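You operate a simulated robot arm through the tools that you are given. There is no shell and no other tool. Be economical: measure what you need, move in short steps, check, and stop when the job is done.

Carry out the task below with a simulated robot arm. There is one attempt and no reset: what you move stays moved.

TASK
Wind the music box to mark 1 and play out tune 1.
Fine: set the tune before you start it; slide it back to STOP when it has run down.

It is judged by the outcome, as a careful person would: the job done as asked, and still so three seconds after it is handed in. It fails if anything else is knocked over, pushed out of place, dropped, spilled or broken.

THE ROBOT
A 6-joint arm with a two-finger parallel gripper, fixed in place. Base frame: the origin is at the foot of the arm, x ahead of it, y to its left, z up; the work surface is at about z = 0. Lengths are in m, angles in degrees, forces in N, time in s.
With the tool pointing down near the work surface it reaches from about 0.14 to 0.58 m from the base axis. Its first joint turns from -66.0 to 66.0 degrees. Payload 2.1 kg.
Tool frame: the origin (TCP) lies between the finger pads and is the grasp point; the fingertips stand 0.03 m ahead of it; z points along the fingers, y is the line along which they close. The gripper opens to 0.094 m. The fingers are 0.028 m wide and 0.01 m thick; the gripper's body (0.05 by 0.096 m) begins 0.055 m behind the TCP.
Orientation is that of the tool frame in the base frame, as [roll, pitch, yaw] about the fixed x, y, z axes, in that order (R = Rz(yaw) Ry(pitch) Rx(roll)). With the fingers straight down and closing along the base's y, the tool's x points along the base's -x, its y along +y and its z along -z.

THE INTERFACE
- The arm moves only by the tool send_rows. Its argument "series" is a list of rows, each a list of 3 entries, a list of its own where there are three numbers: the gripper command, from -1 (fully open) to 1 (shut), values between in proportion, then the shift along the tool's x, y, z in mm, then the turn, a rotation vector about the tool's x, y, z in degrees. In form: [[hand, [x, y, z], [rx, ry, rz]], ...]. A call has 1 to 10 rows; each row shifts and turns the commanded pose from where the row before left it, along the tool's axes as they then stand. A row lasts 0.2 s, in which the tool goes at most 0.05 m and 8.6 degrees; a call with a longer step from one row to the next is refused whole, and so is a gripper value outside its range. A pose out of reach is approached as far as the arm can. The call stops where the force on the tool passes 70 N (or 10 N more than at its start, if that is more) or the arm is blocked; 0.2 s more then pass. The fingers move at their own pace (about 0.072 m/s each) and stop on an object; they squeeze with about 25 N. The grip force told is the motor's: it shows also when the fingers shut on nothing. Time passes only in rows, and 0.2 s behind the last, so rows that do not move let the fingers close. It gives the time, the measured TCP pose, the force on the tool (base axes), the opening and the grip force at its end, in the units of the frame above (readings bear some noise).
- Cameras (640 x 400 px; columns grow to the right, rows downward): "scene" is fixed at [0.0597, -0.3677, 0.5009]; the picture's right is [0.78, -0.63, 0.00], its down [-0.27, -0.33, -0.91] and it looks along [0.57, 0.70, -0.42] (base axes); focal length 286 px, centre (320, 200). "wrist" rides on the gripper at [-0.037, 0, -0.058] in the tool frame; the picture's right is [0.00, -1.00, 0.00], its down [0.97, 0.00, -0.24] and it looks along [0.24, 0.00, 0.97] (tool axes); focal length 218 px, centre (320, 200).
- snapshot(camera): a new picture of that camera. No time passes.
- point_at(camera, pixels): for up to 12 pixels [column, row] of the newest picture of that camera ("zoom" is the newest enlarged one), the place [x, y, z] in the base frame of the surface seen there, good to about 0.003 m. No time passes.
- inspect(camera, box): a new picture of the part [left, top, right, bottom] of that camera's present view, enlarged. No time passes.
- finish_job(): hands the job in; it is judged then, once.

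Work in short steps. Measure before you move; look again where a grasp or a placing could have gone wrong, and mend it. You have 80 turns and 38 pictures in all, the two below and enlarged ones among them. Open the gripper and draw the arm clear of the work before you hand the job in, unless the task says otherwise; then end with one line.

The tools are called as a command line: name --argument value ..., lists and objects as JSON in quotes. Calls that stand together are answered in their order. send_rows: Moves the arm, as the interface text tells. Its arguments: {"type":"object","properties":{"series":{"type":"array","items":{"type":"array"}}},"required":["series"]} The other tools are called the same way: snapshot (camera) takes a picture; point_at (camera, pixels) gives the place of the surface under pixels of a picture; inspect (camera, box) takes an enlarged picture of a part of a camera's view; finish_job () hands the job in.

At the start:

```text
time: 0.0
eef_pos: [0.2489, -0.0771, 0.3651]
ee_rot: [-179.9, 0.0, 179.9]
wrist_force: [-1.2, -1.0, 0.5]
width: 0.094
finger_force: 0.0
```

scene: 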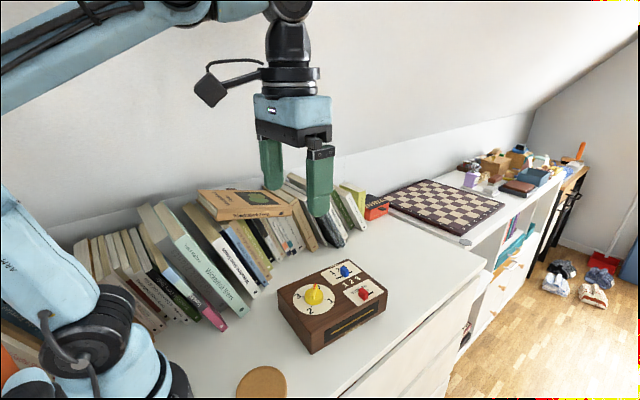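
wrist: 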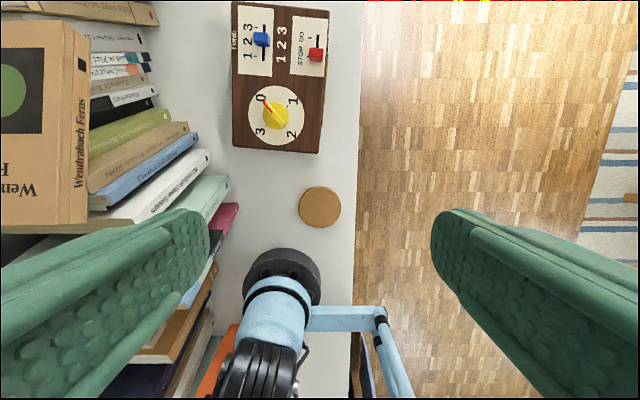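

The box is seen in both pictures; I enlarge it in both views to read the controls.

inspect --camera "wrist" --box '[220, 0, 340, 160]'

inspect --camera "scene" --box '[265, 245, 395, 360]'

point_at --camera "wrist" --pixels '[[234, 3], [328, 12], [234, 146], [318, 152], [261, 39], [317, 54], [275, 116], [264, 99], [294, 100], [291, 134], [261, 131], [248, 3]]'

```text
2.50 times, centred on (280, 80) of wrist
```

zoom: 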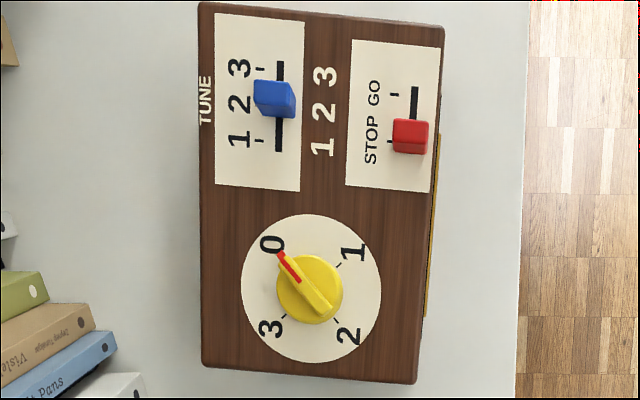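

```text
3.48 times, centred on (330, 302) of scene
```

zoom: 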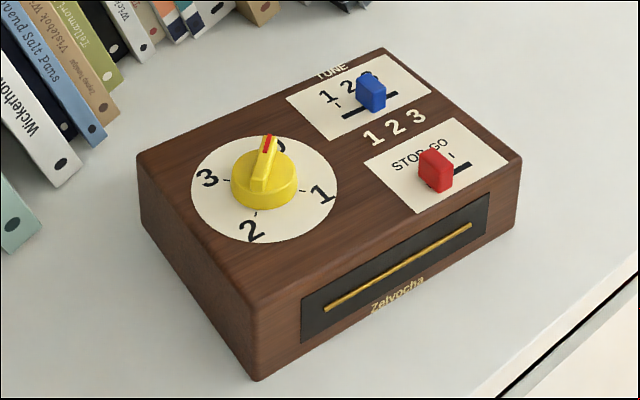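

```text
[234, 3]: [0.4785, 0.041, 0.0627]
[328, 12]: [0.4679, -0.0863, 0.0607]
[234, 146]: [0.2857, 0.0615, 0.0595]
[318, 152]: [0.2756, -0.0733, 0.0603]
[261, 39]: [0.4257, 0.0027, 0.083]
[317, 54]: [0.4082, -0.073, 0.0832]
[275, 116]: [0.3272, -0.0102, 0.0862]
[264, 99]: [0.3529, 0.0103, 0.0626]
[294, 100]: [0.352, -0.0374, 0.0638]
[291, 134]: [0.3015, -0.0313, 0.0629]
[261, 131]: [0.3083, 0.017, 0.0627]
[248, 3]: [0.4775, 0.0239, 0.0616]
```

The blue tune slider is at 2, red is at STOP, the knob is at 0, and mark 1 is 90° clockwise. The box is yawed about -6°. I move over it for a closer look.

send_rows --series '[[-1, [-24, 13.4, 20], [0, 0, 0]], [-1, [-24, 13.4, 20], [0, 0, 0]], [-1, [-24, 13.4, 20], [0, 0, 0]], [-1, [-24, 13.4, 20], [0, 0, 0]], [-1, [-24, 13.4, 20], [0, 0, 0]], [-1, [0, 0, 0], [0, 0, 6]]]'

snapshot --camera "wrist"

```text
time: 1.4
eef_pos: [0.3701, -0.008, 0.2668]
ee_rot: [-179.9, -0.1, 173.9]
wrist_force: [-0.2, 0.2, 0.3]
width: 0.094
finger_force: 0.0
```

```text
33 pictures are left
```

wrist: 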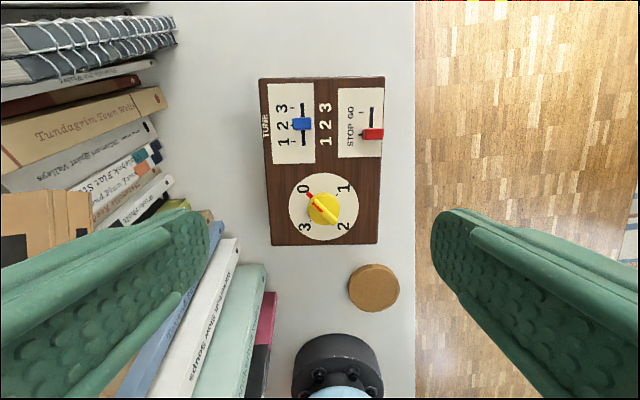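

The box is fully in view; I enlarge and measure corners, slots and handles.

inspect --camera "wrist" --box '[255, 70, 415, 170]'

point_at --camera "wrist" --pixels '[[262, 80], [383, 79], [274, 242], [376, 242], [302, 122], [373, 133], [324, 208], [303, 189], [346, 187], [344, 225], [306, 227], [309, 195]]'

```text
4.00 times, centred on (335, 120) of wrist
```

zoom: 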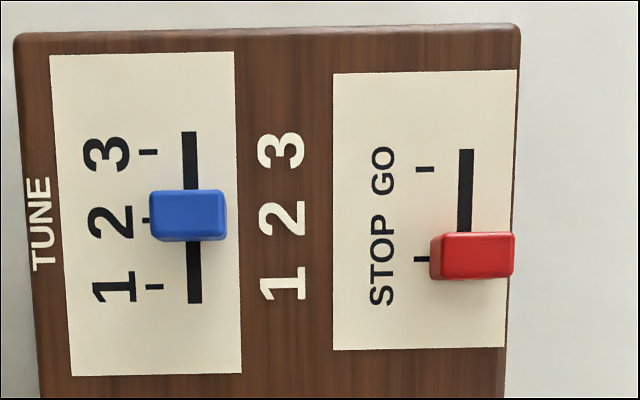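

```text
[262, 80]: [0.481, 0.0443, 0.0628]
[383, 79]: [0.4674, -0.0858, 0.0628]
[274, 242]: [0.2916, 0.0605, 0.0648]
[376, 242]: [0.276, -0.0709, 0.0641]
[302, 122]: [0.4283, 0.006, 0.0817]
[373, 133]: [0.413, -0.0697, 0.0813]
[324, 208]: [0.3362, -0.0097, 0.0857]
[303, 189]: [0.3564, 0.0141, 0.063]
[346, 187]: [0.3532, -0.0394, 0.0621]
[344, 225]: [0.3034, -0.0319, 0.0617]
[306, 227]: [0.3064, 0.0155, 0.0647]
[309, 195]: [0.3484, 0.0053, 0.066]
```

Now I measure ticks and handle edges in the zoomed picture.

point_at --camera "zoom" --pixels '[[148, 152], [153, 287], [190, 135], [194, 300], [152, 200], [224, 200], [188, 214], [425, 169], [418, 259], [466, 153], [440, 255], [512, 252]]'

```text
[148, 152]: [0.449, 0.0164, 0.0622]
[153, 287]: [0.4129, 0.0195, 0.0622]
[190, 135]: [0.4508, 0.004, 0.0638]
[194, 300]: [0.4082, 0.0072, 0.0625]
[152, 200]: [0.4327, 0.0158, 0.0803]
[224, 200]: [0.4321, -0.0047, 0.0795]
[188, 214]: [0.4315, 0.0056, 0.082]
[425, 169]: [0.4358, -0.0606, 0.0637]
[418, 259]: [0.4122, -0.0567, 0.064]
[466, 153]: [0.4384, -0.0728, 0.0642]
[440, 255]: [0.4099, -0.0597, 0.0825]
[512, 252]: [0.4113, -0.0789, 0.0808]
```

Blue handle centre ≈ (0.431, 0.0055), tick pitch 18 mm; red ≈ (0.412, -0.069), travel 24 mm. I go over blue with the opening at 50 mm and descend most of the way.

send_rows --series '[[-0.06, [-30, 10, 0], [0, 0, 0]], [-0.06, [-29, 10, 0], [0, 0, 0]], [-0.06, [0, 0, 40], [0, 0, -1]], [-0.06, [0, 0, 40], [0, 0, 0]], [-0.06, [0, 0, 40], [0, 0, 0]], [-0.06, [0, 0, 20], [0, 0, 0]]]'

snapshot --camera "wrist"

```text
time: 2.8
eef_pos: [0.4304, 0.0042, 0.1255]
ee_rot: [-179.9, 0.0, 174.9]
wrist_force: [-0.6, 1.0, 1.2]
width: 0.0498
finger_force: 0.1
```

```text
31 pictures are left
```

wrist: 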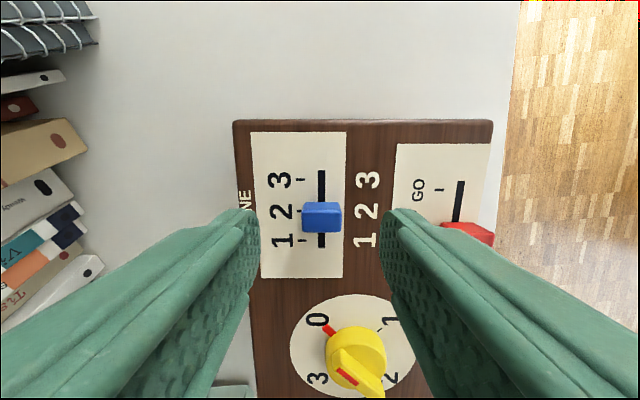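

Fingers straddle the blue handle. Descend 27 mm and close.

send_rows --series '[[-0.06, [0, 1, 27], [0, 0, 0]], [-0.06, [0, 0, 0], [0, 0, 0]], [1, [0, 0, 0], [0, 0, 0]], [1, [0, 0, 0], [0, 0, 0]], [1, [0, 0, 0], [0, 0, 0]]]'

```text
time: 4.0
eef_pos: [0.4324, 0.0025, 0.0987]
ee_rot: [-179.9, -0.1, 175.0]
wrist_force: [-1.0, -1.0, -0.1]
width: 0.0198
finger_force: 24.6
```

Gripped (19.8 mm). Slide 18 mm toward 1.

send_rows --series '[[1, [6, 0, 0], [0, 0, 0]], [1, [6, 0, 0], [0, 0, 0]], [1, [6, 0, 0], [0, 0, 0]], [1, [0, 0, 0], [0, 0, 0]]]'

snapshot --camera "wrist"

```text
time: 5.0
eef_pos: [0.4138, 0.0057, 0.099]
ee_rot: [-179.8, 0.0, 174.8]
wrist_force: [-0.8, 1.8, -0.2]
width: 0.0198
finger_force: 24.9
```

```text
30 pictures are left
```

wrist: 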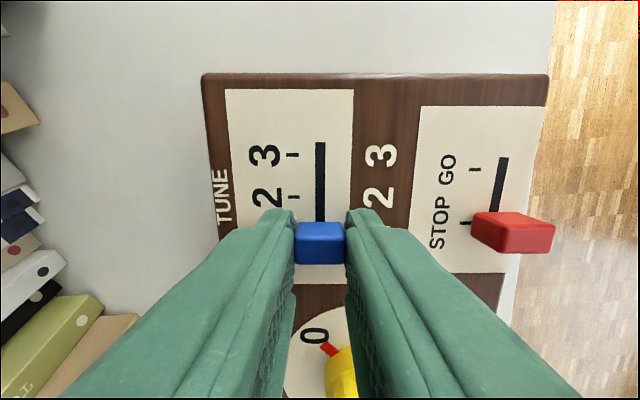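

Slider moved. Release, rise, and move back for a check of tune and a view of the knob.

send_rows --series '[[-0.06, [0, 0, 0], [0, 0, 0]], [-0.06, [0, 0, 0], [0, 0, 0]], [-0.06, [0, 0, -40], [0, 0, 0]], [-0.06, [0, 0, -40], [0, 0, 0]], [-0.06, [20, 0, -40], [0, 0, 0]]]'

inspect --camera "wrist" --box '[220, 60, 420, 260]'

inspect --camera "scene" --box '[265, 245, 395, 360]'

```text
time: 6.2
eef_pos: [0.3919, 0.0085, 0.2189]
ee_rot: [-179.9, 0.0, 174.9]
wrist_force: [0.4, 0.5, 0.4]
width: 0.0499
finger_force: 0.0
```

```text
2.00 times, centred on (320, 160) of wrist
```

zoom: 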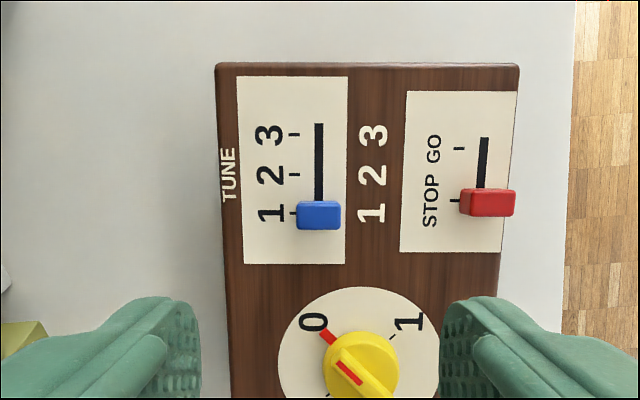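

```text
3.48 times, centred on (330, 302) of scene
```

zoom: 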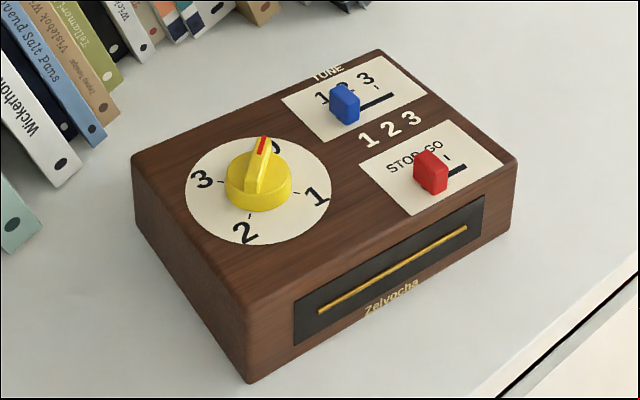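

Tune is at 1. Now measure the knob: move back over it a bit higher.

send_rows --series '[[-0.06, [30, 10, 0], [0, 0, 0]], [-0.06, [15, 5, 0], [0, 0, 0]], [-0.06, [0, 0, 0], [0, 0, 0]]]'

inspect --camera "wrist" --box '[240, 90, 400, 250]'

```text
time: 7.0
eef_pos: [0.3477, 0.0282, 0.2177]
ee_rot: [-180.0, 0.0, 174.9]
wrist_force: [-0.6, -0.7, -0.2]
width: 0.0497
finger_force: 0.1
```

```text
2.50 times, centred on (320, 170) of wrist
```

zoom: 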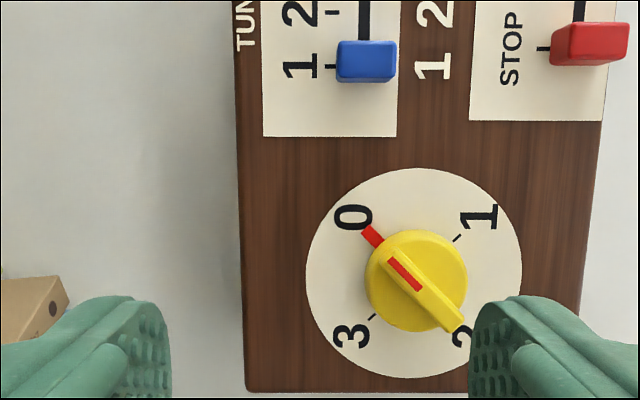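

point_at --camera "zoom" --pixels '[[307, 272], [521, 272], [414, 169], [414, 377], [457, 237], [371, 318], [372, 236], [405, 274], [391, 262], [456, 325], [430, 300], [440, 250]]'

```text
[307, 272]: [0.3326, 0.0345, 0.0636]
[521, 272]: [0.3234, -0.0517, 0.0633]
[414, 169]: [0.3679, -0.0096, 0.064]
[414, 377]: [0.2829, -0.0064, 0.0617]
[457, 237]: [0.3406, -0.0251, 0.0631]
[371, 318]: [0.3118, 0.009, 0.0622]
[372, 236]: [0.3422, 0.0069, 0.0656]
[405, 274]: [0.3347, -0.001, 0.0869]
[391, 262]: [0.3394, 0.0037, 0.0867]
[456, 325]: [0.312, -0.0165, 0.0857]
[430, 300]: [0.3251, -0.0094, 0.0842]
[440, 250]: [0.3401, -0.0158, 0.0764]
```

Knob centre ≈ (0.326, -0.008), ridge at ~40° (0 mark), mark 1 at ~-50°. I centre over the knob, turn the tool -45° so the fingers flank the ridge, and descend to z≈0.13.

send_rows --series '[[-0.06, [18.5, -38, 0], [0, 0, 0]], [-0.06, [0, 0, 0], [0, 0, -7.5]], [-0.06, [0, 0, 0], [0, 0, -7.5]], [-0.06, [0, 0, 0], [0, 0, -7.5]], [-0.06, [0, 0, 30], [0, 0, -7.5]], [-0.06, [0, 0, 30], [0, 0, -7.5]], [-0.06, [0, 0, 28], [0, 0, -7.5]], [-0.06, [0, 0, 0], [0, 0, 0]]]'

snapshot --camera "wrist"

inspect --camera "scene" --box '[265, 245, 395, 360]'

```text
time: 8.8
eef_pos: [0.3286, -0.0093, 0.1301]
ee_rot: [-179.8, -0.1, -139.9]
wrist_force: [0.6, 0.3, 0.5]
width: 0.0502
finger_force: 0.1
```

```text
26 pictures are left
```

wrist: 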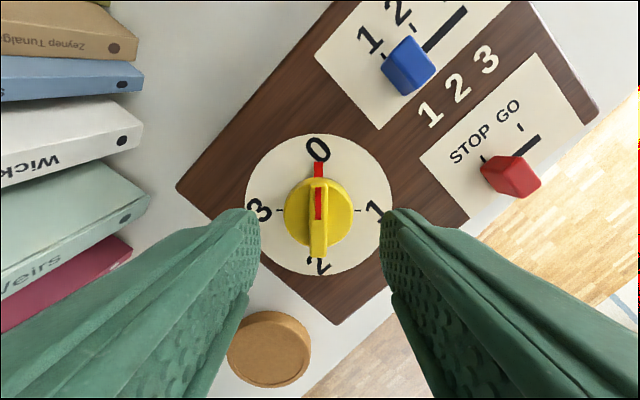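

```text
3.48 times, centred on (330, 302) of scene
```

zoom: 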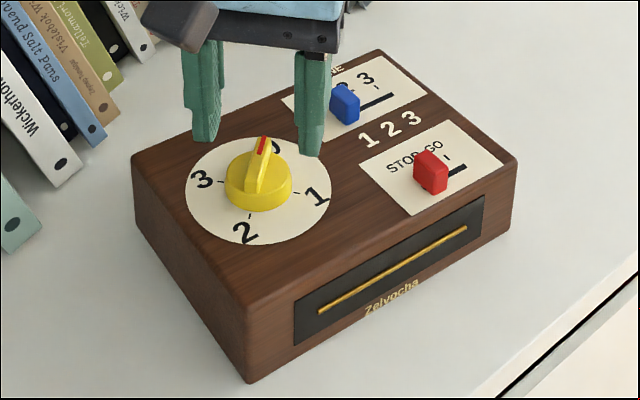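

Fingers flank the ridge nicely (ridge at col 318). I check the axis position from the dial here before gripping.

point_at --camera "wrist" --pixels '[[281, 210], [360, 210], [320, 135], [320, 275], [318, 180], [318, 252], [250, 195], [390, 195]]'

```text
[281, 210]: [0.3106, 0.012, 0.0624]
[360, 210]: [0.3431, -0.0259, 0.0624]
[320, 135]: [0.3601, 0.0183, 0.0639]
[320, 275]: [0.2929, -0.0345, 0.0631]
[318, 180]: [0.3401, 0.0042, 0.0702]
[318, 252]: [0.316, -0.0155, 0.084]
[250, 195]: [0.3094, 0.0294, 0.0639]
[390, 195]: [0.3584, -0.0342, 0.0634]
```

Axis confirmed at (0.3265, -0.0078). Descend 21 mm and close on the ridge.

send_rows --series '[[-0.06, [0, 0, 12], [0, 0, 0]], [-0.06, [0, 0, 9], [0, 0, 0]], [0.5, [0, 0, 0], [0, 0, 0]], [1, [0, 0, 0], [0, 0, 0]], [1, [0, 0, 0], [0, 0, 0]]]'

```text
time: 10.0
eef_pos: [0.3279, -0.0107, 0.1095]
ee_rot: [-179.9, -0.1, -139.9]
wrist_force: [-3.5, 1.3, -0.4]
width: 0.0086
finger_force: 25.1
```

Ridge gripped (8.6 mm). Turn clockwise in steps; first 45°.

send_rows --series '[[1, [0, 0, 0], [0, 0, 7.5]], [1, [0, 0, 0], [0, 0, 7.5]], [1, [0, 0, 0], [0, 0, 7.5]], [1, [0, 0, 0], [0, 0, 7.5]], [1, [0, 0, 0], [0, 0, 7.5]], [1, [0, 0, 0], [0, 0, 7.5]]]'

inspect --camera "scene" --box '[265, 245, 395, 360]'

```text
time: 11.4
eef_pos: [0.3264, -0.0093, 0.1096]
ee_rot: [-180.0, 0.1, 174.8]
wrist_force: [0.7, 0.0, 0.2]
width: 0.0088
finger_force: 25.0
```

```text
3.48 times, centred on (330, 302) of scene
```

zoom: 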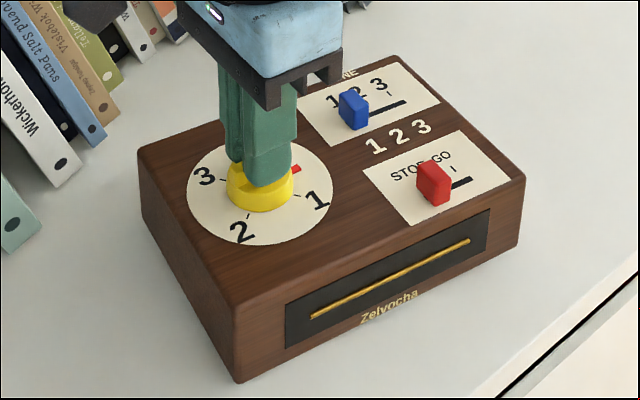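

The knob follows, but the box yawed slightly. I continue slowly and watch.

send_rows --series '[[1, [0, 0, 0], [0, 0, 5]], [1, [0, 0, 0], [0, 0, 5]], [1, [0, 0, 0], [0, 0, 5]], [1, [0, 0, 0], [0, 0, 5]]]'

inspect --camera "scene" --box '[265, 245, 395, 360]'

```text
time: 12.4
eef_pos: [0.3278, -0.0097, 0.1102]
ee_rot: [-179.9, 0.1, 154.8]
wrist_force: [0.0, -0.4, 0.2]
width: 0.0087
finger_force: 25.2
```

```text
3.48 times, centred on (330, 302) of scene
```

zoom: 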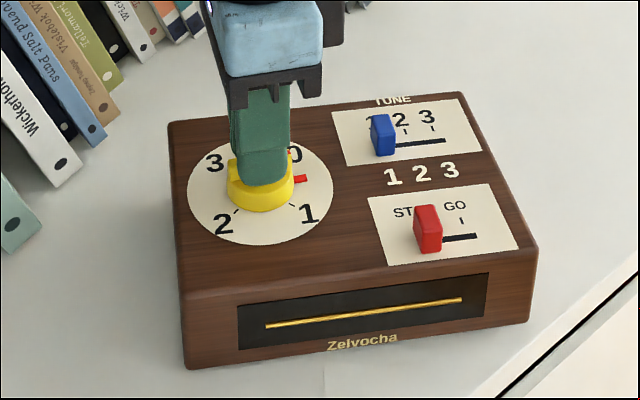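

The box now turns along with the knob (knob about half-way to 1). I turn back 20° to see whether that restores the box.

send_rows --series '[[1, [0, 0, 0], [0, 0, -5]], [1, [0, 0, 0], [0, 0, -5]], [1, [0, 0, 0], [0, 0, -5]], [1, [0, 0, 0], [0, 0, -5]]]'

inspect --camera "scene" --box '[265, 245, 395, 360]'

```text
time: 13.4
eef_pos: [0.3282, -0.0096, 0.1098]
ee_rot: [-180.0, 0.0, 175.2]
wrist_force: [-0.1, -0.2, 0.4]
width: 0.009
finger_force: 25.3
```

```text
3.48 times, centred on (330, 302) of scene
```

zoom: 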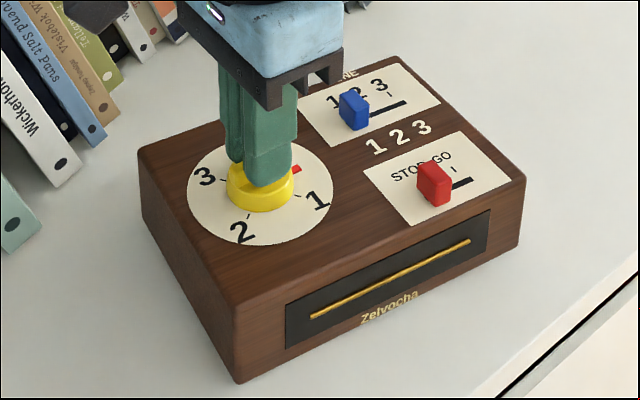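

The box went back and the knob held. I'll press the knob down for more box-table friction before turning on; small steps to see the force.

send_rows --series '[[1, [0, 0, 2], [0, 0, 0]], [1, [0, 0, 2], [0, 0, 0]], [1, [0, 0, 0], [0, 0, 0]]]'

```text
time: 14.2
eef_pos: [0.328, -0.0112, 0.108]
ee_rot: [-179.8, 0.0, 174.8]
wrist_force: [-5.6, -4.5, 51.3]
width: 0.0087
finger_force: 25.0
```

Pressing with 51 N. Turn clockwise 20° in small steps.

send_rows --series '[[1, [0, 0, 0], [0, 0, 5]], [1, [0, 0, 0], [0, 0, 5]], [1, [0, 0, 0], [0, 0, 5]], [1, [0, 0, 0], [0, 0, 5]]]'

inspect --camera "scene" --box '[265, 245, 395, 360]'

```text
time: 15.0
eef_pos: [0.3278, -0.0098, 0.1064]
ee_rot: [-179.8, 0.0, 160.0]
wrist_force: [-2.9, -0.5, 11.7]
width: 0.0087
finger_force: 25.6
stopped in row 4: the force on the tool passed its limit (the readings are from after the stop); the commanded pose is now the measured one
```

```text
3.48 times, centred on (330, 302) of scene
```

zoom: 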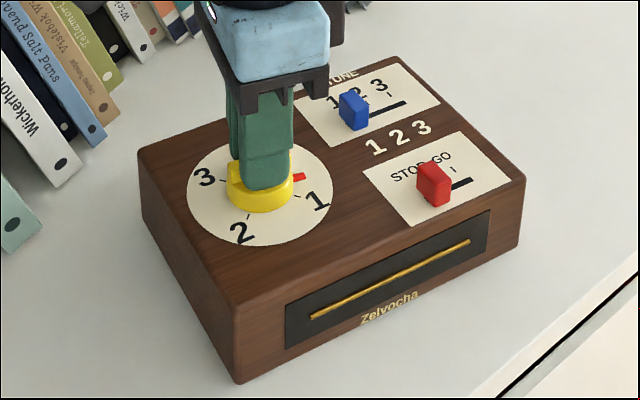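

Works: knob turned, box stayed. Press again slightly and continue.

send_rows --series '[[1, [0, 0, 1.5], [0, 0, 0]], [1, [0, 0, 0], [0, 0, 0]]]'

```text
time: 15.6
eef_pos: [0.3267, -0.0098, 0.1066]
ee_rot: [-179.7, -0.1, 160.1]
wrist_force: [-2.7, -0.1, 11.4]
width: 0.0089
finger_force: 25.3
stopped in row 2: the force on the tool passed its limit (the readings are from after the stop); the commanded pose is now the measured one
```

send_rows --series '[[1, [0, 0, 0.6], [0, 0, 0]], [1, [0, 0, 0], [0, 0, 0]]]'

```text
time: 16.1
eef_pos: [0.328, -0.0092, 0.1076]
ee_rot: [-179.6, -0.1, 160.1]
wrist_force: [0.5, -1.5, 41.6]
width: 0.0088
finger_force: 25.5
```

Pressing 42 N; continue turning 15°.

send_rows --series '[[1, [0, 0, 0], [0, 0, 5]], [1, [0, 0, 0], [0, 0, 5]], [1, [0, 0, 0], [0, 0, 5]]]'

inspect --camera "scene" --box '[265, 245, 395, 360]'

```text
time: 16.9
eef_pos: [0.3277, -0.0102, 0.1068]
ee_rot: [-179.7, -0.2, 145.1]
wrist_force: [2.7, 4.5, 41.0]
width: 0.0086
finger_force: 24.7
```

```text
3.48 times, centred on (330, 302) of scene
```

zoom: 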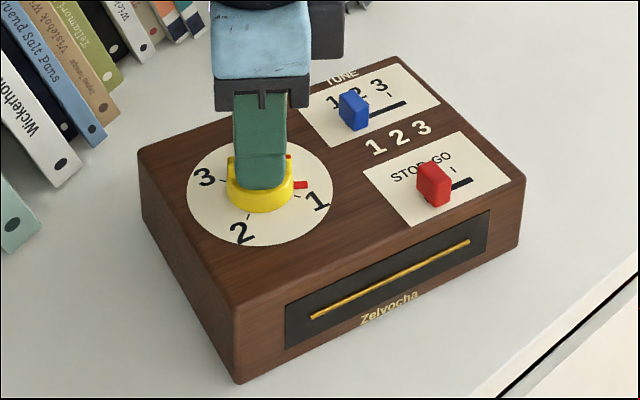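

Box steady, pointer nearing 1. Turn 15° more and view with the wrist camera.

send_rows --series '[[1, [0, 0, 0], [0, 0, 5]], [1, [0, 0, 0], [0, 0, 5]], [1, [0, 0, 0], [0, 0, 5]]]'

inspect --camera "wrist" --box '[220, 100, 420, 260]'

```text
time: 17.8
eef_pos: [0.3298, -0.0091, 0.1066]
ee_rot: [-179.8, 0.1, 130.1]
wrist_force: [-1.0, 7.1, 53.0]
width: 0.0088
finger_force: 24.7
```

```text
2.50 times, centred on (320, 180) of wrist
```

zoom: 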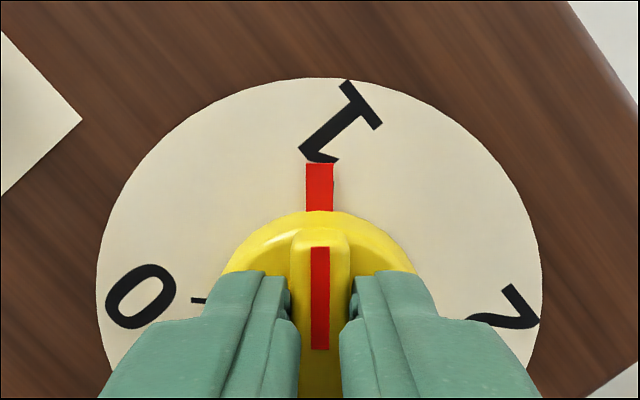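

point_at --camera "zoom" --pixels '[[341, 121], [196, 301], [140, 296], [510, 308], [319, 170], [319, 205], [319, 79], [541, 270], [97, 270], [565, 5], [635, 105]]'

point_at --camera "wrist" --pixels '[[348, 168], [348, 162]]'

```text
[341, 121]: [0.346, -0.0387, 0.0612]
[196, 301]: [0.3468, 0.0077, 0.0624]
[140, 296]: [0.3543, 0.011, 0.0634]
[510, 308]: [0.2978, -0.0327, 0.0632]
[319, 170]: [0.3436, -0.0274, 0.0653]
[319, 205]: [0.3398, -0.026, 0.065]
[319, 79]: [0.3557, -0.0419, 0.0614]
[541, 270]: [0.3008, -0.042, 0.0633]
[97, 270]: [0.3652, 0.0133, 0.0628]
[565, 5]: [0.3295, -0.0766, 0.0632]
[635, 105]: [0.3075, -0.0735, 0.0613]
```

```text
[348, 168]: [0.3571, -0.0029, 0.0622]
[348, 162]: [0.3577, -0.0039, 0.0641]
```

Pointer is close to 1, but a few degrees may be missing. Release, rise and look from above.

send_rows --series '[[1, [0, 0, -1], [0, 0, 0]], [-0.4, [0, 0, 0], [0, 0, 0]], [-0.4, [0, 0, 0], [0, 0, 0]], [-0.4, [0, 0, -30], [0, 0, 0]], [-0.4, [0, 0, -40], [0, 0, 0]], [-0.4, [0, 0, 0], [0, 0, 0]]]'

inspect --camera "wrist" --box '[230, 100, 410, 280]'

```text
time: 19.1
eef_pos: [0.3284, -0.0101, 0.1782]
ee_rot: [-179.7, 0.0, 130.0]
wrist_force: [0.2, -0.4, 0.5]
width: 0.0657
finger_force: 0.0
```

```text
2.22 times, centred on (320, 190) of wrist
```

zoom: 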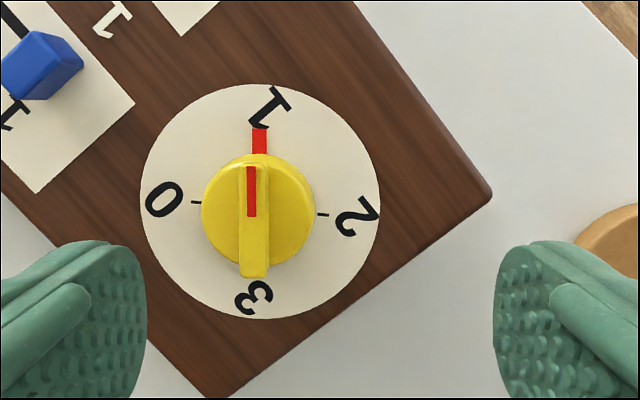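

The pointer lacks ~5.5°, and the knob now appears offset from between the fingers; check whether the box moved.

point_at --camera "zoom" --pixels '[[196, 202], [322, 214], [141, 200], [379, 205], [260, 85], [260, 318], [490, 195], [355, 5], [222, 396], [251, 168], [251, 214], [252, 272]]'

inspect --camera "scene" --box '[265, 245, 395, 360]'

```text
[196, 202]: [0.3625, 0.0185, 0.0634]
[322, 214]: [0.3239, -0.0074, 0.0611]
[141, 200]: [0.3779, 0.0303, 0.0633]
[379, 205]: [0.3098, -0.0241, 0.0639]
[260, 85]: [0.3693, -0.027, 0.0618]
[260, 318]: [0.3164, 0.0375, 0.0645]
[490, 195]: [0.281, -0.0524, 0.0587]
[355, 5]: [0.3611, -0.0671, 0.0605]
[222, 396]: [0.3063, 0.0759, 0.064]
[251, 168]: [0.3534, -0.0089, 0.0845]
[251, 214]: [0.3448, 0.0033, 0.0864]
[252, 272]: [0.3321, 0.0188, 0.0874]
```

```text
3.48 times, centred on (330, 302) of scene
```

zoom: 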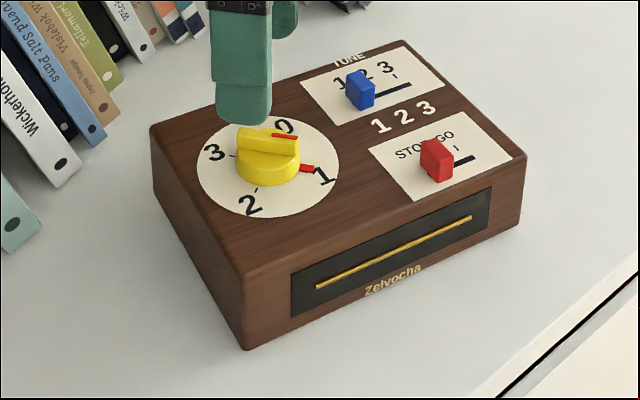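

The release dragged the box ~(17, 13) mm (fingers were still pressing on the disk). I'll re-grip the ridge at the new centre (0.3433, 0.0048), drag it back, then finish winding and release unpressed.

send_rows --series '[[-0.4, [1.6, 21.3, 0], [0, 0, 0]], [-0.4, [0, 0, 30], [0, 0, 0]], [-0.4, [0, 0, 0], [0, 0, 0]]]'

snapshot --camera "wrist"

```text
time: 19.9
eef_pos: [0.3435, 0.0043, 0.1481]
ee_rot: [-179.7, 0.0, 130.1]
wrist_force: [0.1, -0.4, 0.4]
width: 0.0657
finger_force: 0.1
```

```text
16 pictures are left
```

wrist: 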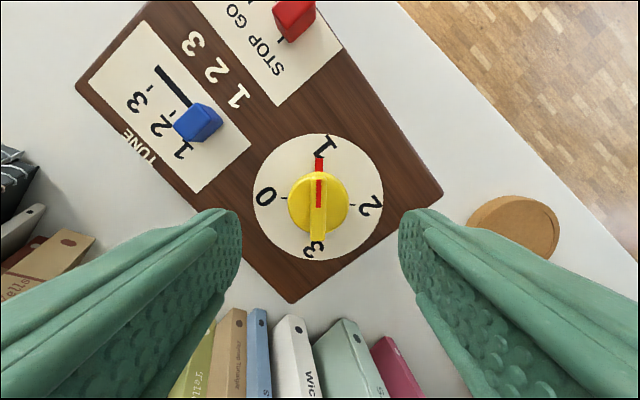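

Ridge is centred (col 319). Descend and grip.

send_rows --series '[[-0.4, [0, 0, 28], [0, 0, 0]], [-0.4, [0, 0, 10], [0, 0, 0]], [0.5, [0, 0, 0], [0, 0, 0]], [1, [0, 0, 0], [0, 0, 0]], [1, [0, 0, 0], [0, 0, 0]], [1, [0, 0, 0], [0, 0, 0]]]'

```text
time: 21.4
eef_pos: [0.3427, 0.0048, 0.1101]
ee_rot: [-179.7, 0.0, 130.1]
wrist_force: [1.3, -0.3, 0.6]
width: 0.0088
finger_force: 25.5
```

Gripped, no press. Drag back (-17, -13) mm and turn the box 6° counterclockwise.

send_rows --series '[[1, [0.3, -7, 0], [0, 0, 0]], [1, [0.3, -7, 0], [0, 0, 0]], [1, [0.4, -7, 0], [0, 0, 0]], [1, [0, 0, 0], [0, 0, -3]], [1, [0, 0, 0], [0, 0, -3]], [1, [0, 0, 0], [0, 0, 0]]]'

inspect --camera "scene" --box '[265, 245, 395, 360]'

```text
time: 22.8
eef_pos: [0.3267, -0.0087, 0.1095]
ee_rot: [-179.6, -0.1, 136.1]
wrist_force: [-1.7, 1.4, 6.2]
width: 0.0103
finger_force: 24.9
```

```text
3.48 times, centred on (330, 302) of scene
```

zoom: 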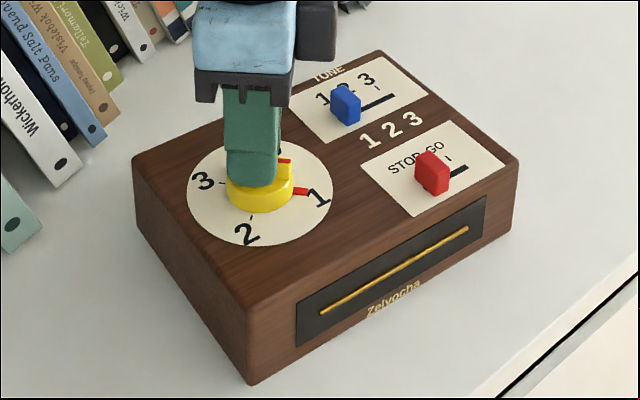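

The box is back almost in its original place. Press down for the last few degrees.

send_rows --series '[[1, [0, 0, 1.5], [0, 0, 0]], [1, [0, 0, 1.5], [0, 0, 0]], [1, [0, 0, 0], [0, 0, 0]]]'

```text
time: 23.6
eef_pos: [0.3258, -0.0087, 0.107]
ee_rot: [-179.7, -0.1, 136.1]
wrist_force: [-17.0, -6.2, 50.6]
width: 0.0102
finger_force: 24.8
```

send_rows --series '[[1, [0, 0, 0], [0, 0, 3]], [1, [0, 0, 0], [0, 0, 3]], [1, [0, 0, 0], [0, 0, 1]], [1, [0, 0, 0], [0, 0, 0]]]'

inspect --camera "wrist" --box '[220, 100, 420, 260]'

```text
time: 24.6
eef_pos: [0.3272, -0.0076, 0.1066]
ee_rot: [-179.6, 0.1, 129.1]
wrist_force: [-12.6, -18.5, 59.3]
width: 0.01
finger_force: 24.7
```

```text
2.50 times, centred on (320, 180) of wrist
```

zoom: 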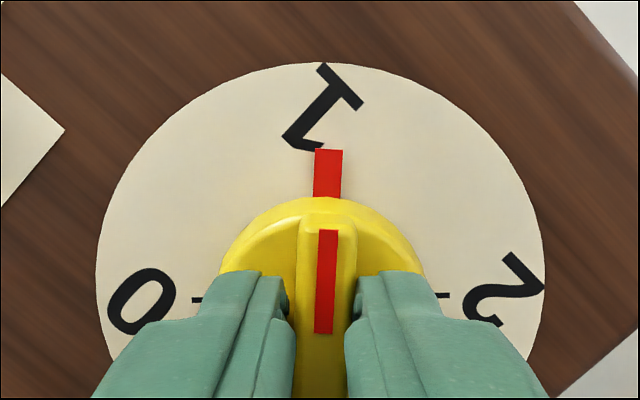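

Looks about at 1. Relieve the press fully before opening this time.

send_rows --series '[[1, [0, 0, -1.5], [0, 0, 0]], [1, [0, 0, -1.5], [0, 0, 0]], [1, [0, 0, 0], [0, 0, 0]]]'

```text
time: 25.4
eef_pos: [0.3285, -0.007, 0.1086]
ee_rot: [-179.9, 0.1, 129.3]
wrist_force: [0.7, 0.5, 0.0]
width: 0.0086
finger_force: 25.3
```

send_rows --series '[[1, [0, 0, -0.7], [0, 0, 0]], [-0.06, [0, 0, 0], [0, 0, 0]], [-0.06, [0, 0, 0], [0, 0, 0]], [-0.06, [0, 0, 0], [0, 0, 0]], [-0.06, [0, 0, -30], [0, 0, 0]], [-0.06, [0, 0, -40], [0, 0, 0]], [-0.06, [0, 0, 0], [0, 0, 0]]]'

inspect --camera "wrist" --box '[230, 100, 410, 280]'

```text
time: 26.9
eef_pos: [0.326, -0.0067, 0.1789]
ee_rot: [-179.8, -0.1, 129.1]
wrist_force: [0.9, -0.2, -0.9]
width: 0.0495
finger_force: 0.1
```

```text
2.22 times, centred on (320, 190) of wrist
```

zoom: 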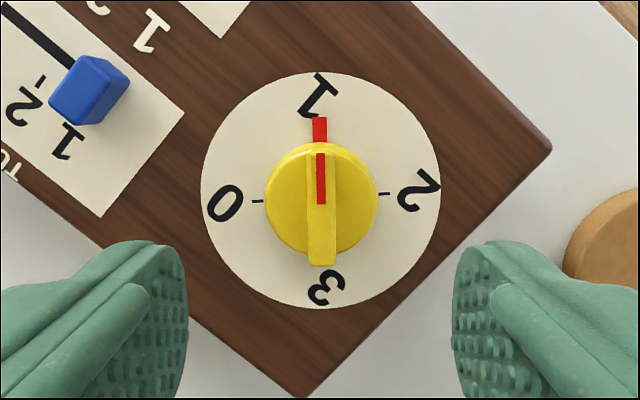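

Pointer is within ~2° of mark 1 and the box barely moved. Now turn the tool back in line with the slots and go toward the red slider for a look.

send_rows --series '[[-0.06, [0, 0, 0], [0, 0, -7.9]], [-0.06, [0, 0, 0], [0, 0, -7.9]], [-0.06, [0, 0, 0], [0, 0, -7.9]], [-0.06, [0, 0, 0], [0, 0, -7.9]], [-0.06, [0, 0, 0], [0, 0, -7.9]], [-0.06, [0, 0, 0], [0, 0, -7.9]], [-0.06, [-30, -25, 0], [0, 0, 0]], [-0.06, [-31, -24.4, 0], [0, 0, 0]], [-0.06, [0, 0, 0], [0, 0, 0]]]'

inspect --camera "wrist" --box '[220, 80, 420, 280]'

```text
time: 28.9
eef_pos: [0.3837, -0.0615, 0.1804]
ee_rot: [-179.8, -0.2, 176.6]
wrist_force: [-0.6, -0.6, 1.1]
width: 0.05
finger_force: 0.0
```

```text
2.00 times, centred on (320, 180) of wrist
```

zoom: 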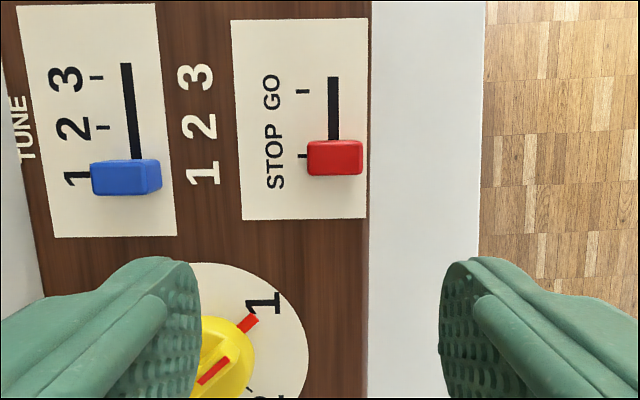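

point_at --camera "zoom" --pixels '[[310, 155], [360, 155], [335, 145], [335, 168], [302, 91], [301, 156], [333, 80], [334, 135], [253, 318], [302, 100]]'

```text
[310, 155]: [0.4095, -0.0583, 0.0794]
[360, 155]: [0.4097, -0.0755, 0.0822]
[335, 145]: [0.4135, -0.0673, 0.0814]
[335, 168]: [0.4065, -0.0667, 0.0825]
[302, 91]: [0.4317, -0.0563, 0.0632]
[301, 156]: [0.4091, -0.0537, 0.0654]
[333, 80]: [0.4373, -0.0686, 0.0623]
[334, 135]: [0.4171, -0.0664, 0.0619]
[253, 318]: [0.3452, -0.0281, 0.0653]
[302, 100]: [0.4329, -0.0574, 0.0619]
```

Red handle centre ≈ (0.410, -0.067). Straddle it, descend and grip.

send_rows --series '[[-0.06, [-26.5, -4.7, 0], [0, 0, 0]], [-0.06, [0, 0, 40], [0, 0, 0]], [-0.06, [0, 0, 31], [0, 0, 0]], [-0.06, [0, 0, 10], [0, 0, 0]], [-0.06, [0, 0, 0], [0, 0, 0]], [0.4, [0, 0, 0], [0, 0, 0]], [0.7, [0, 0, 0], [0, 0, 0]], [1, [0, 0, 0], [0, 0, 0]]]'

snapshot --camera "wrist"

```text
time: 30.8
eef_pos: [0.4094, -0.0693, 0.0994]
ee_rot: [-179.7, -0.2, 176.5]
wrist_force: [-0.2, -3.5, -0.5]
width: 0.0198
finger_force: 25.1
```

```text
11 pictures are left
```

wrist: 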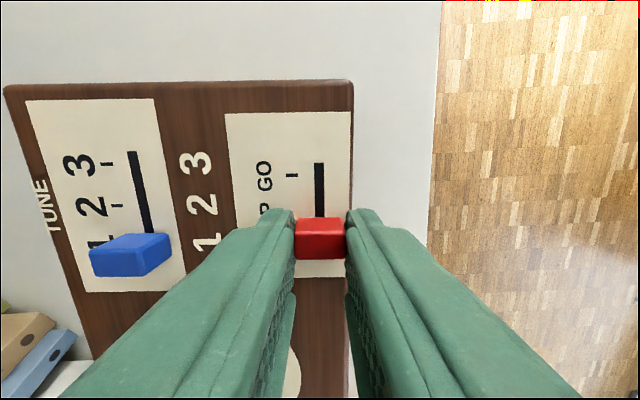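

Red gripped. Slide 24 mm to GO and look.

send_rows --series '[[1, [-6, 0, 0], [0, 0, 0]], [1, [-6, 0, 0], [0, 0, 0]], [1, [-6, 0, 0], [0, 0, 0]], [1, [-6, 0, 0], [0, 0, 0]], [1, [0, 0, 0], [0, 0, 0]]]'

inspect --camera "scene" --box '[265, 245, 395, 360]'

```text
time: 31.9
eef_pos: [0.4354, -0.0688, 0.0989]
ee_rot: [-179.8, -0.3, 176.6]
wrist_force: [-0.1, -2.0, 0.4]
width: 0.0198
finger_force: 24.7
```

```text
3.48 times, centred on (330, 302) of scene
```

zoom: 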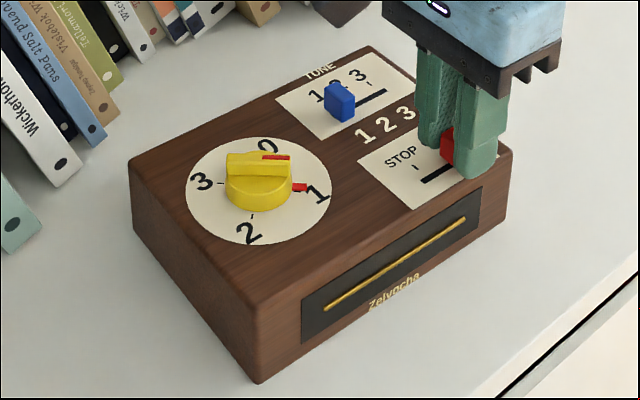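

Slid to GO. Hold still 2 s and see if the knob unwinds.

send_rows --series '[[1, [0, 0, 0], [0, 0, 0]], [1, [0, 0, 0], [0, 0, 0]], [1, [0, 0, 0], [0, 0, 0]], [1, [0, 0, 0], [0, 0, 0]], [1, [0, 0, 0], [0, 0, 0]], [1, [0, 0, 0], [0, 0, 0]], [1, [0, 0, 0], [0, 0, 0]], [1, [0, 0, 0], [0, 0, 0]], [1, [0, 0, 0], [0, 0, 0]], [1, [0, 0, 0], [0, 0, 0]]]'

inspect --camera "scene" --box '[265, 245, 395, 360]'

```text
time: 34.1
eef_pos: [0.4354, -0.0688, 0.0994]
ee_rot: [-179.8, -0.1, 176.5]
wrist_force: [-0.5, -0.1, 1.4]
width: 0.0195
finger_force: 24.7
```

```text
3.48 times, centred on (330, 302) of scene
```

zoom: 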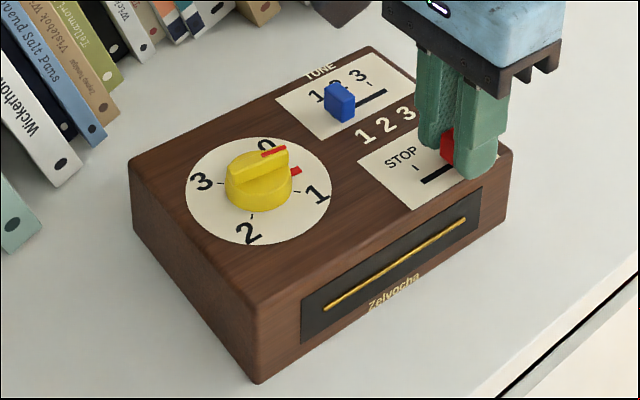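

It is unwinding (~30° in 2 s). Wait longer.

send_rows --series '[[1, [0, 0, 0], [0, 0, 0]], [1, [0, 0, 0], [0, 0, 0]], [1, [0, 0, 0], [0, 0, 0]], [1, [0, 0, 0], [0, 0, 0]], [1, [0, 0, 0], [0, 0, 0]], [1, [0, 0, 0], [0, 0, 0]], [1, [0, 0, 0], [0, 0, 0]], [1, [0, 0, 0], [0, 0, 0]], [1, [0, 0, 0], [0, 0, 0]], [1, [0, 0, 0], [0, 0, 0]]]'

send_rows --series '[[1, [0, 0, 0], [0, 0, 0]], [1, [0, 0, 0], [0, 0, 0]], [1, [0, 0, 0], [0, 0, 0]], [1, [0, 0, 0], [0, 0, 0]], [1, [0, 0, 0], [0, 0, 0]], [1, [0, 0, 0], [0, 0, 0]], [1, [0, 0, 0], [0, 0, 0]], [1, [0, 0, 0], [0, 0, 0]], [1, [0, 0, 0], [0, 0, 0]], [1, [0, 0, 0], [0, 0, 0]]]'

send_rows --series '[[1, [0, 0, 0], [0, 0, 0]], [1, [0, 0, 0], [0, 0, 0]], [1, [0, 0, 0], [0, 0, 0]], [1, [0, 0, 0], [0, 0, 0]], [1, [0, 0, 0], [0, 0, 0]], [1, [0, 0, 0], [0, 0, 0]], [1, [0, 0, 0], [0, 0, 0]], [1, [0, 0, 0], [0, 0, 0]], [1, [0, 0, 0], [0, 0, 0]], [1, [0, 0, 0], [0, 0, 0]]]'

inspect --camera "scene" --box '[265, 245, 395, 360]'

```text
time: 36.4
eef_pos: [0.4346, -0.0695, 0.0993]
ee_rot: [-179.8, -0.2, 176.5]
wrist_force: [0.4, -0.9, 0.0]
width: 0.0199
finger_force: 24.6
```

```text
time: 38.5
eef_pos: [0.4334, -0.0684, 0.0991]
ee_rot: [-179.8, -0.1, 176.6]
wrist_force: [0.3, -1.9, 0.1]
width: 0.0197
finger_force: 25.3
```

```text
time: 40.8
eef_pos: [0.4344, -0.0677, 0.1003]
ee_rot: [-179.8, -0.2, 176.4]
wrist_force: [-0.6, -3.0, 0.1]
width: 0.0195
finger_force: 24.8
```

```text
3.48 times, centred on (330, 302) of scene
```

zoom: 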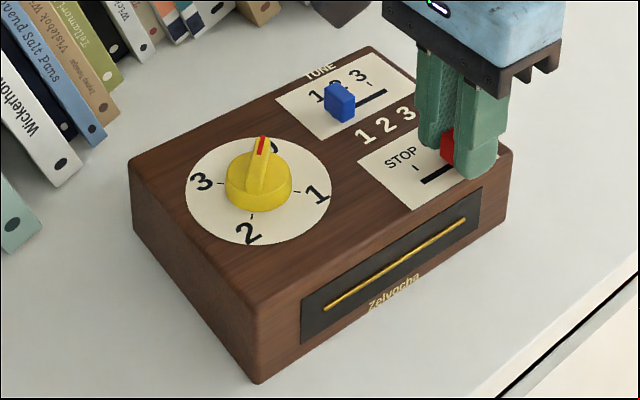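

Knob is back at 0. Wait 2 s more to be sure, and compare.

send_rows --series '[[1, [0, 0, 0], [0, 0, 0]], [1, [0, 0, 0], [0, 0, 0]], [1, [0, 0, 0], [0, 0, 0]], [1, [0, 0, 0], [0, 0, 0]], [1, [0, 0, 0], [0, 0, 0]], [1, [0, 0, 0], [0, 0, 0]], [1, [0, 0, 0], [0, 0, 0]], [1, [0, 0, 0], [0, 0, 0]], [1, [0, 0, 0], [0, 0, 0]], [1, [0, 0, 0], [0, 0, 0]]]'

inspect --camera "scene" --box '[265, 245, 395, 360]'

```text
time: 43.0
eef_pos: [0.4345, -0.0672, 0.1004]
ee_rot: [-179.8, -0.3, 176.5]
wrist_force: [0.0, -2.8, -0.3]
width: 0.0197
finger_force: 25.1
```

```text
3.48 times, centred on (330, 302) of scene
```

zoom: 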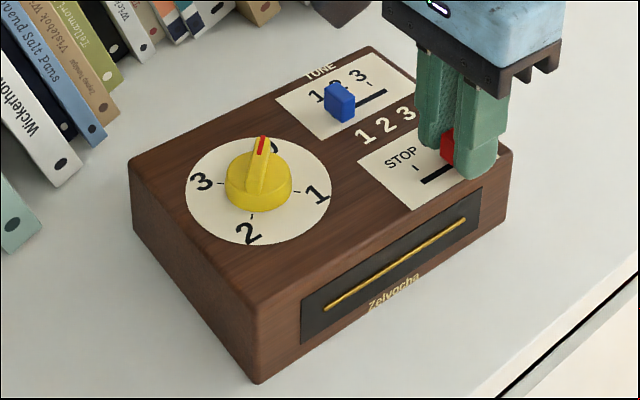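

Run down and unchanged. Slide red back 25 mm to STOP, release, rise.

send_rows --series '[[1, [6, 0, 0], [0, 0, 0]], [1, [6, 0, 0], [0, 0, 0]], [1, [6, 0, 0], [0, 0, 0]], [1, [6.5, 0, 0], [0, 0, 0]], [1, [0, 0, 0], [0, 0, 0]], [-0.06, [0, 0, 0], [0, 0, 0]], [-0.06, [0, 0, 0], [0, 0, 0]], [-0.06, [0, 0, -40], [0, 0, 0]], [-0.06, [0, 0, -40], [0, 0, 0]], [-0.06, [20, 0, -40], [0, 0, 0]]]'

inspect --camera "wrist" --box '[200, 60, 420, 260]'

snapshot --camera "scene"

```text
time: 45.1
eef_pos: [0.3877, -0.0649, 0.2205]
ee_rot: [-179.7, -0.2, 176.7]
wrist_force: [-0.1, 0.1, -0.2]
width: 0.0499
finger_force: 0.1
```

```text
2.00 times, centred on (310, 160) of wrist
```

zoom: 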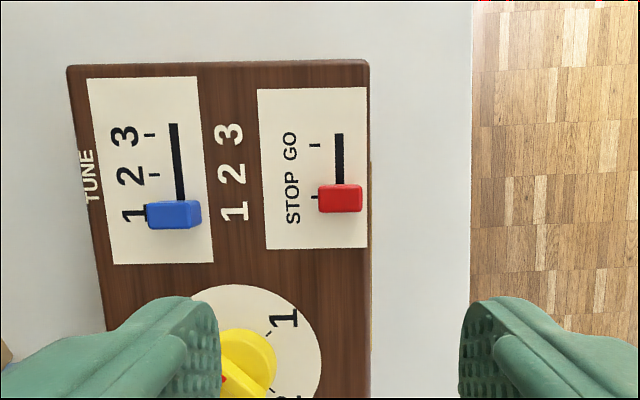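

```text
5 pictures are left
```

scene: 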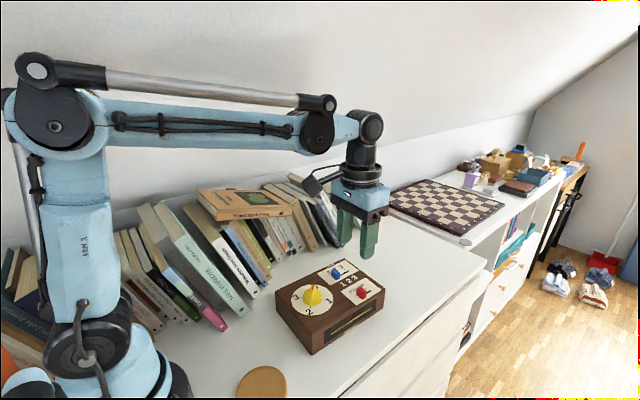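

Red is at STOP, blue at 1, knob at 0. Raise the arm clear, open, and hand in.

send_rows --series '[[-1, [20, 0, -40], [0, 0, 0]], [-1, [30, 0, -30], [0, 0, 0]], [-1, [30, 0, -30], [0, 0, 0]], [-1, [0, 0, 0], [0, 0, 0]]]'

finish_job

```text
time: 46.1
eef_pos: [0.3122, -0.0599, 0.3191]
ee_rot: [-179.8, -0.2, 176.6]
wrist_force: [-0.4, 0.7, -0.8]
width: 0.094
finger_force: 0.0
```

```text
The job is handed in.
```

I set the music box to tune 1, wound it to mark 1 (about 2° past by eye), let it play out until the knob was back at 0, and slid it back to STOP. The box got dragged about 2 cm while I was winding, so I moved it back to within a few millimetres of where it started; nothing else moved.
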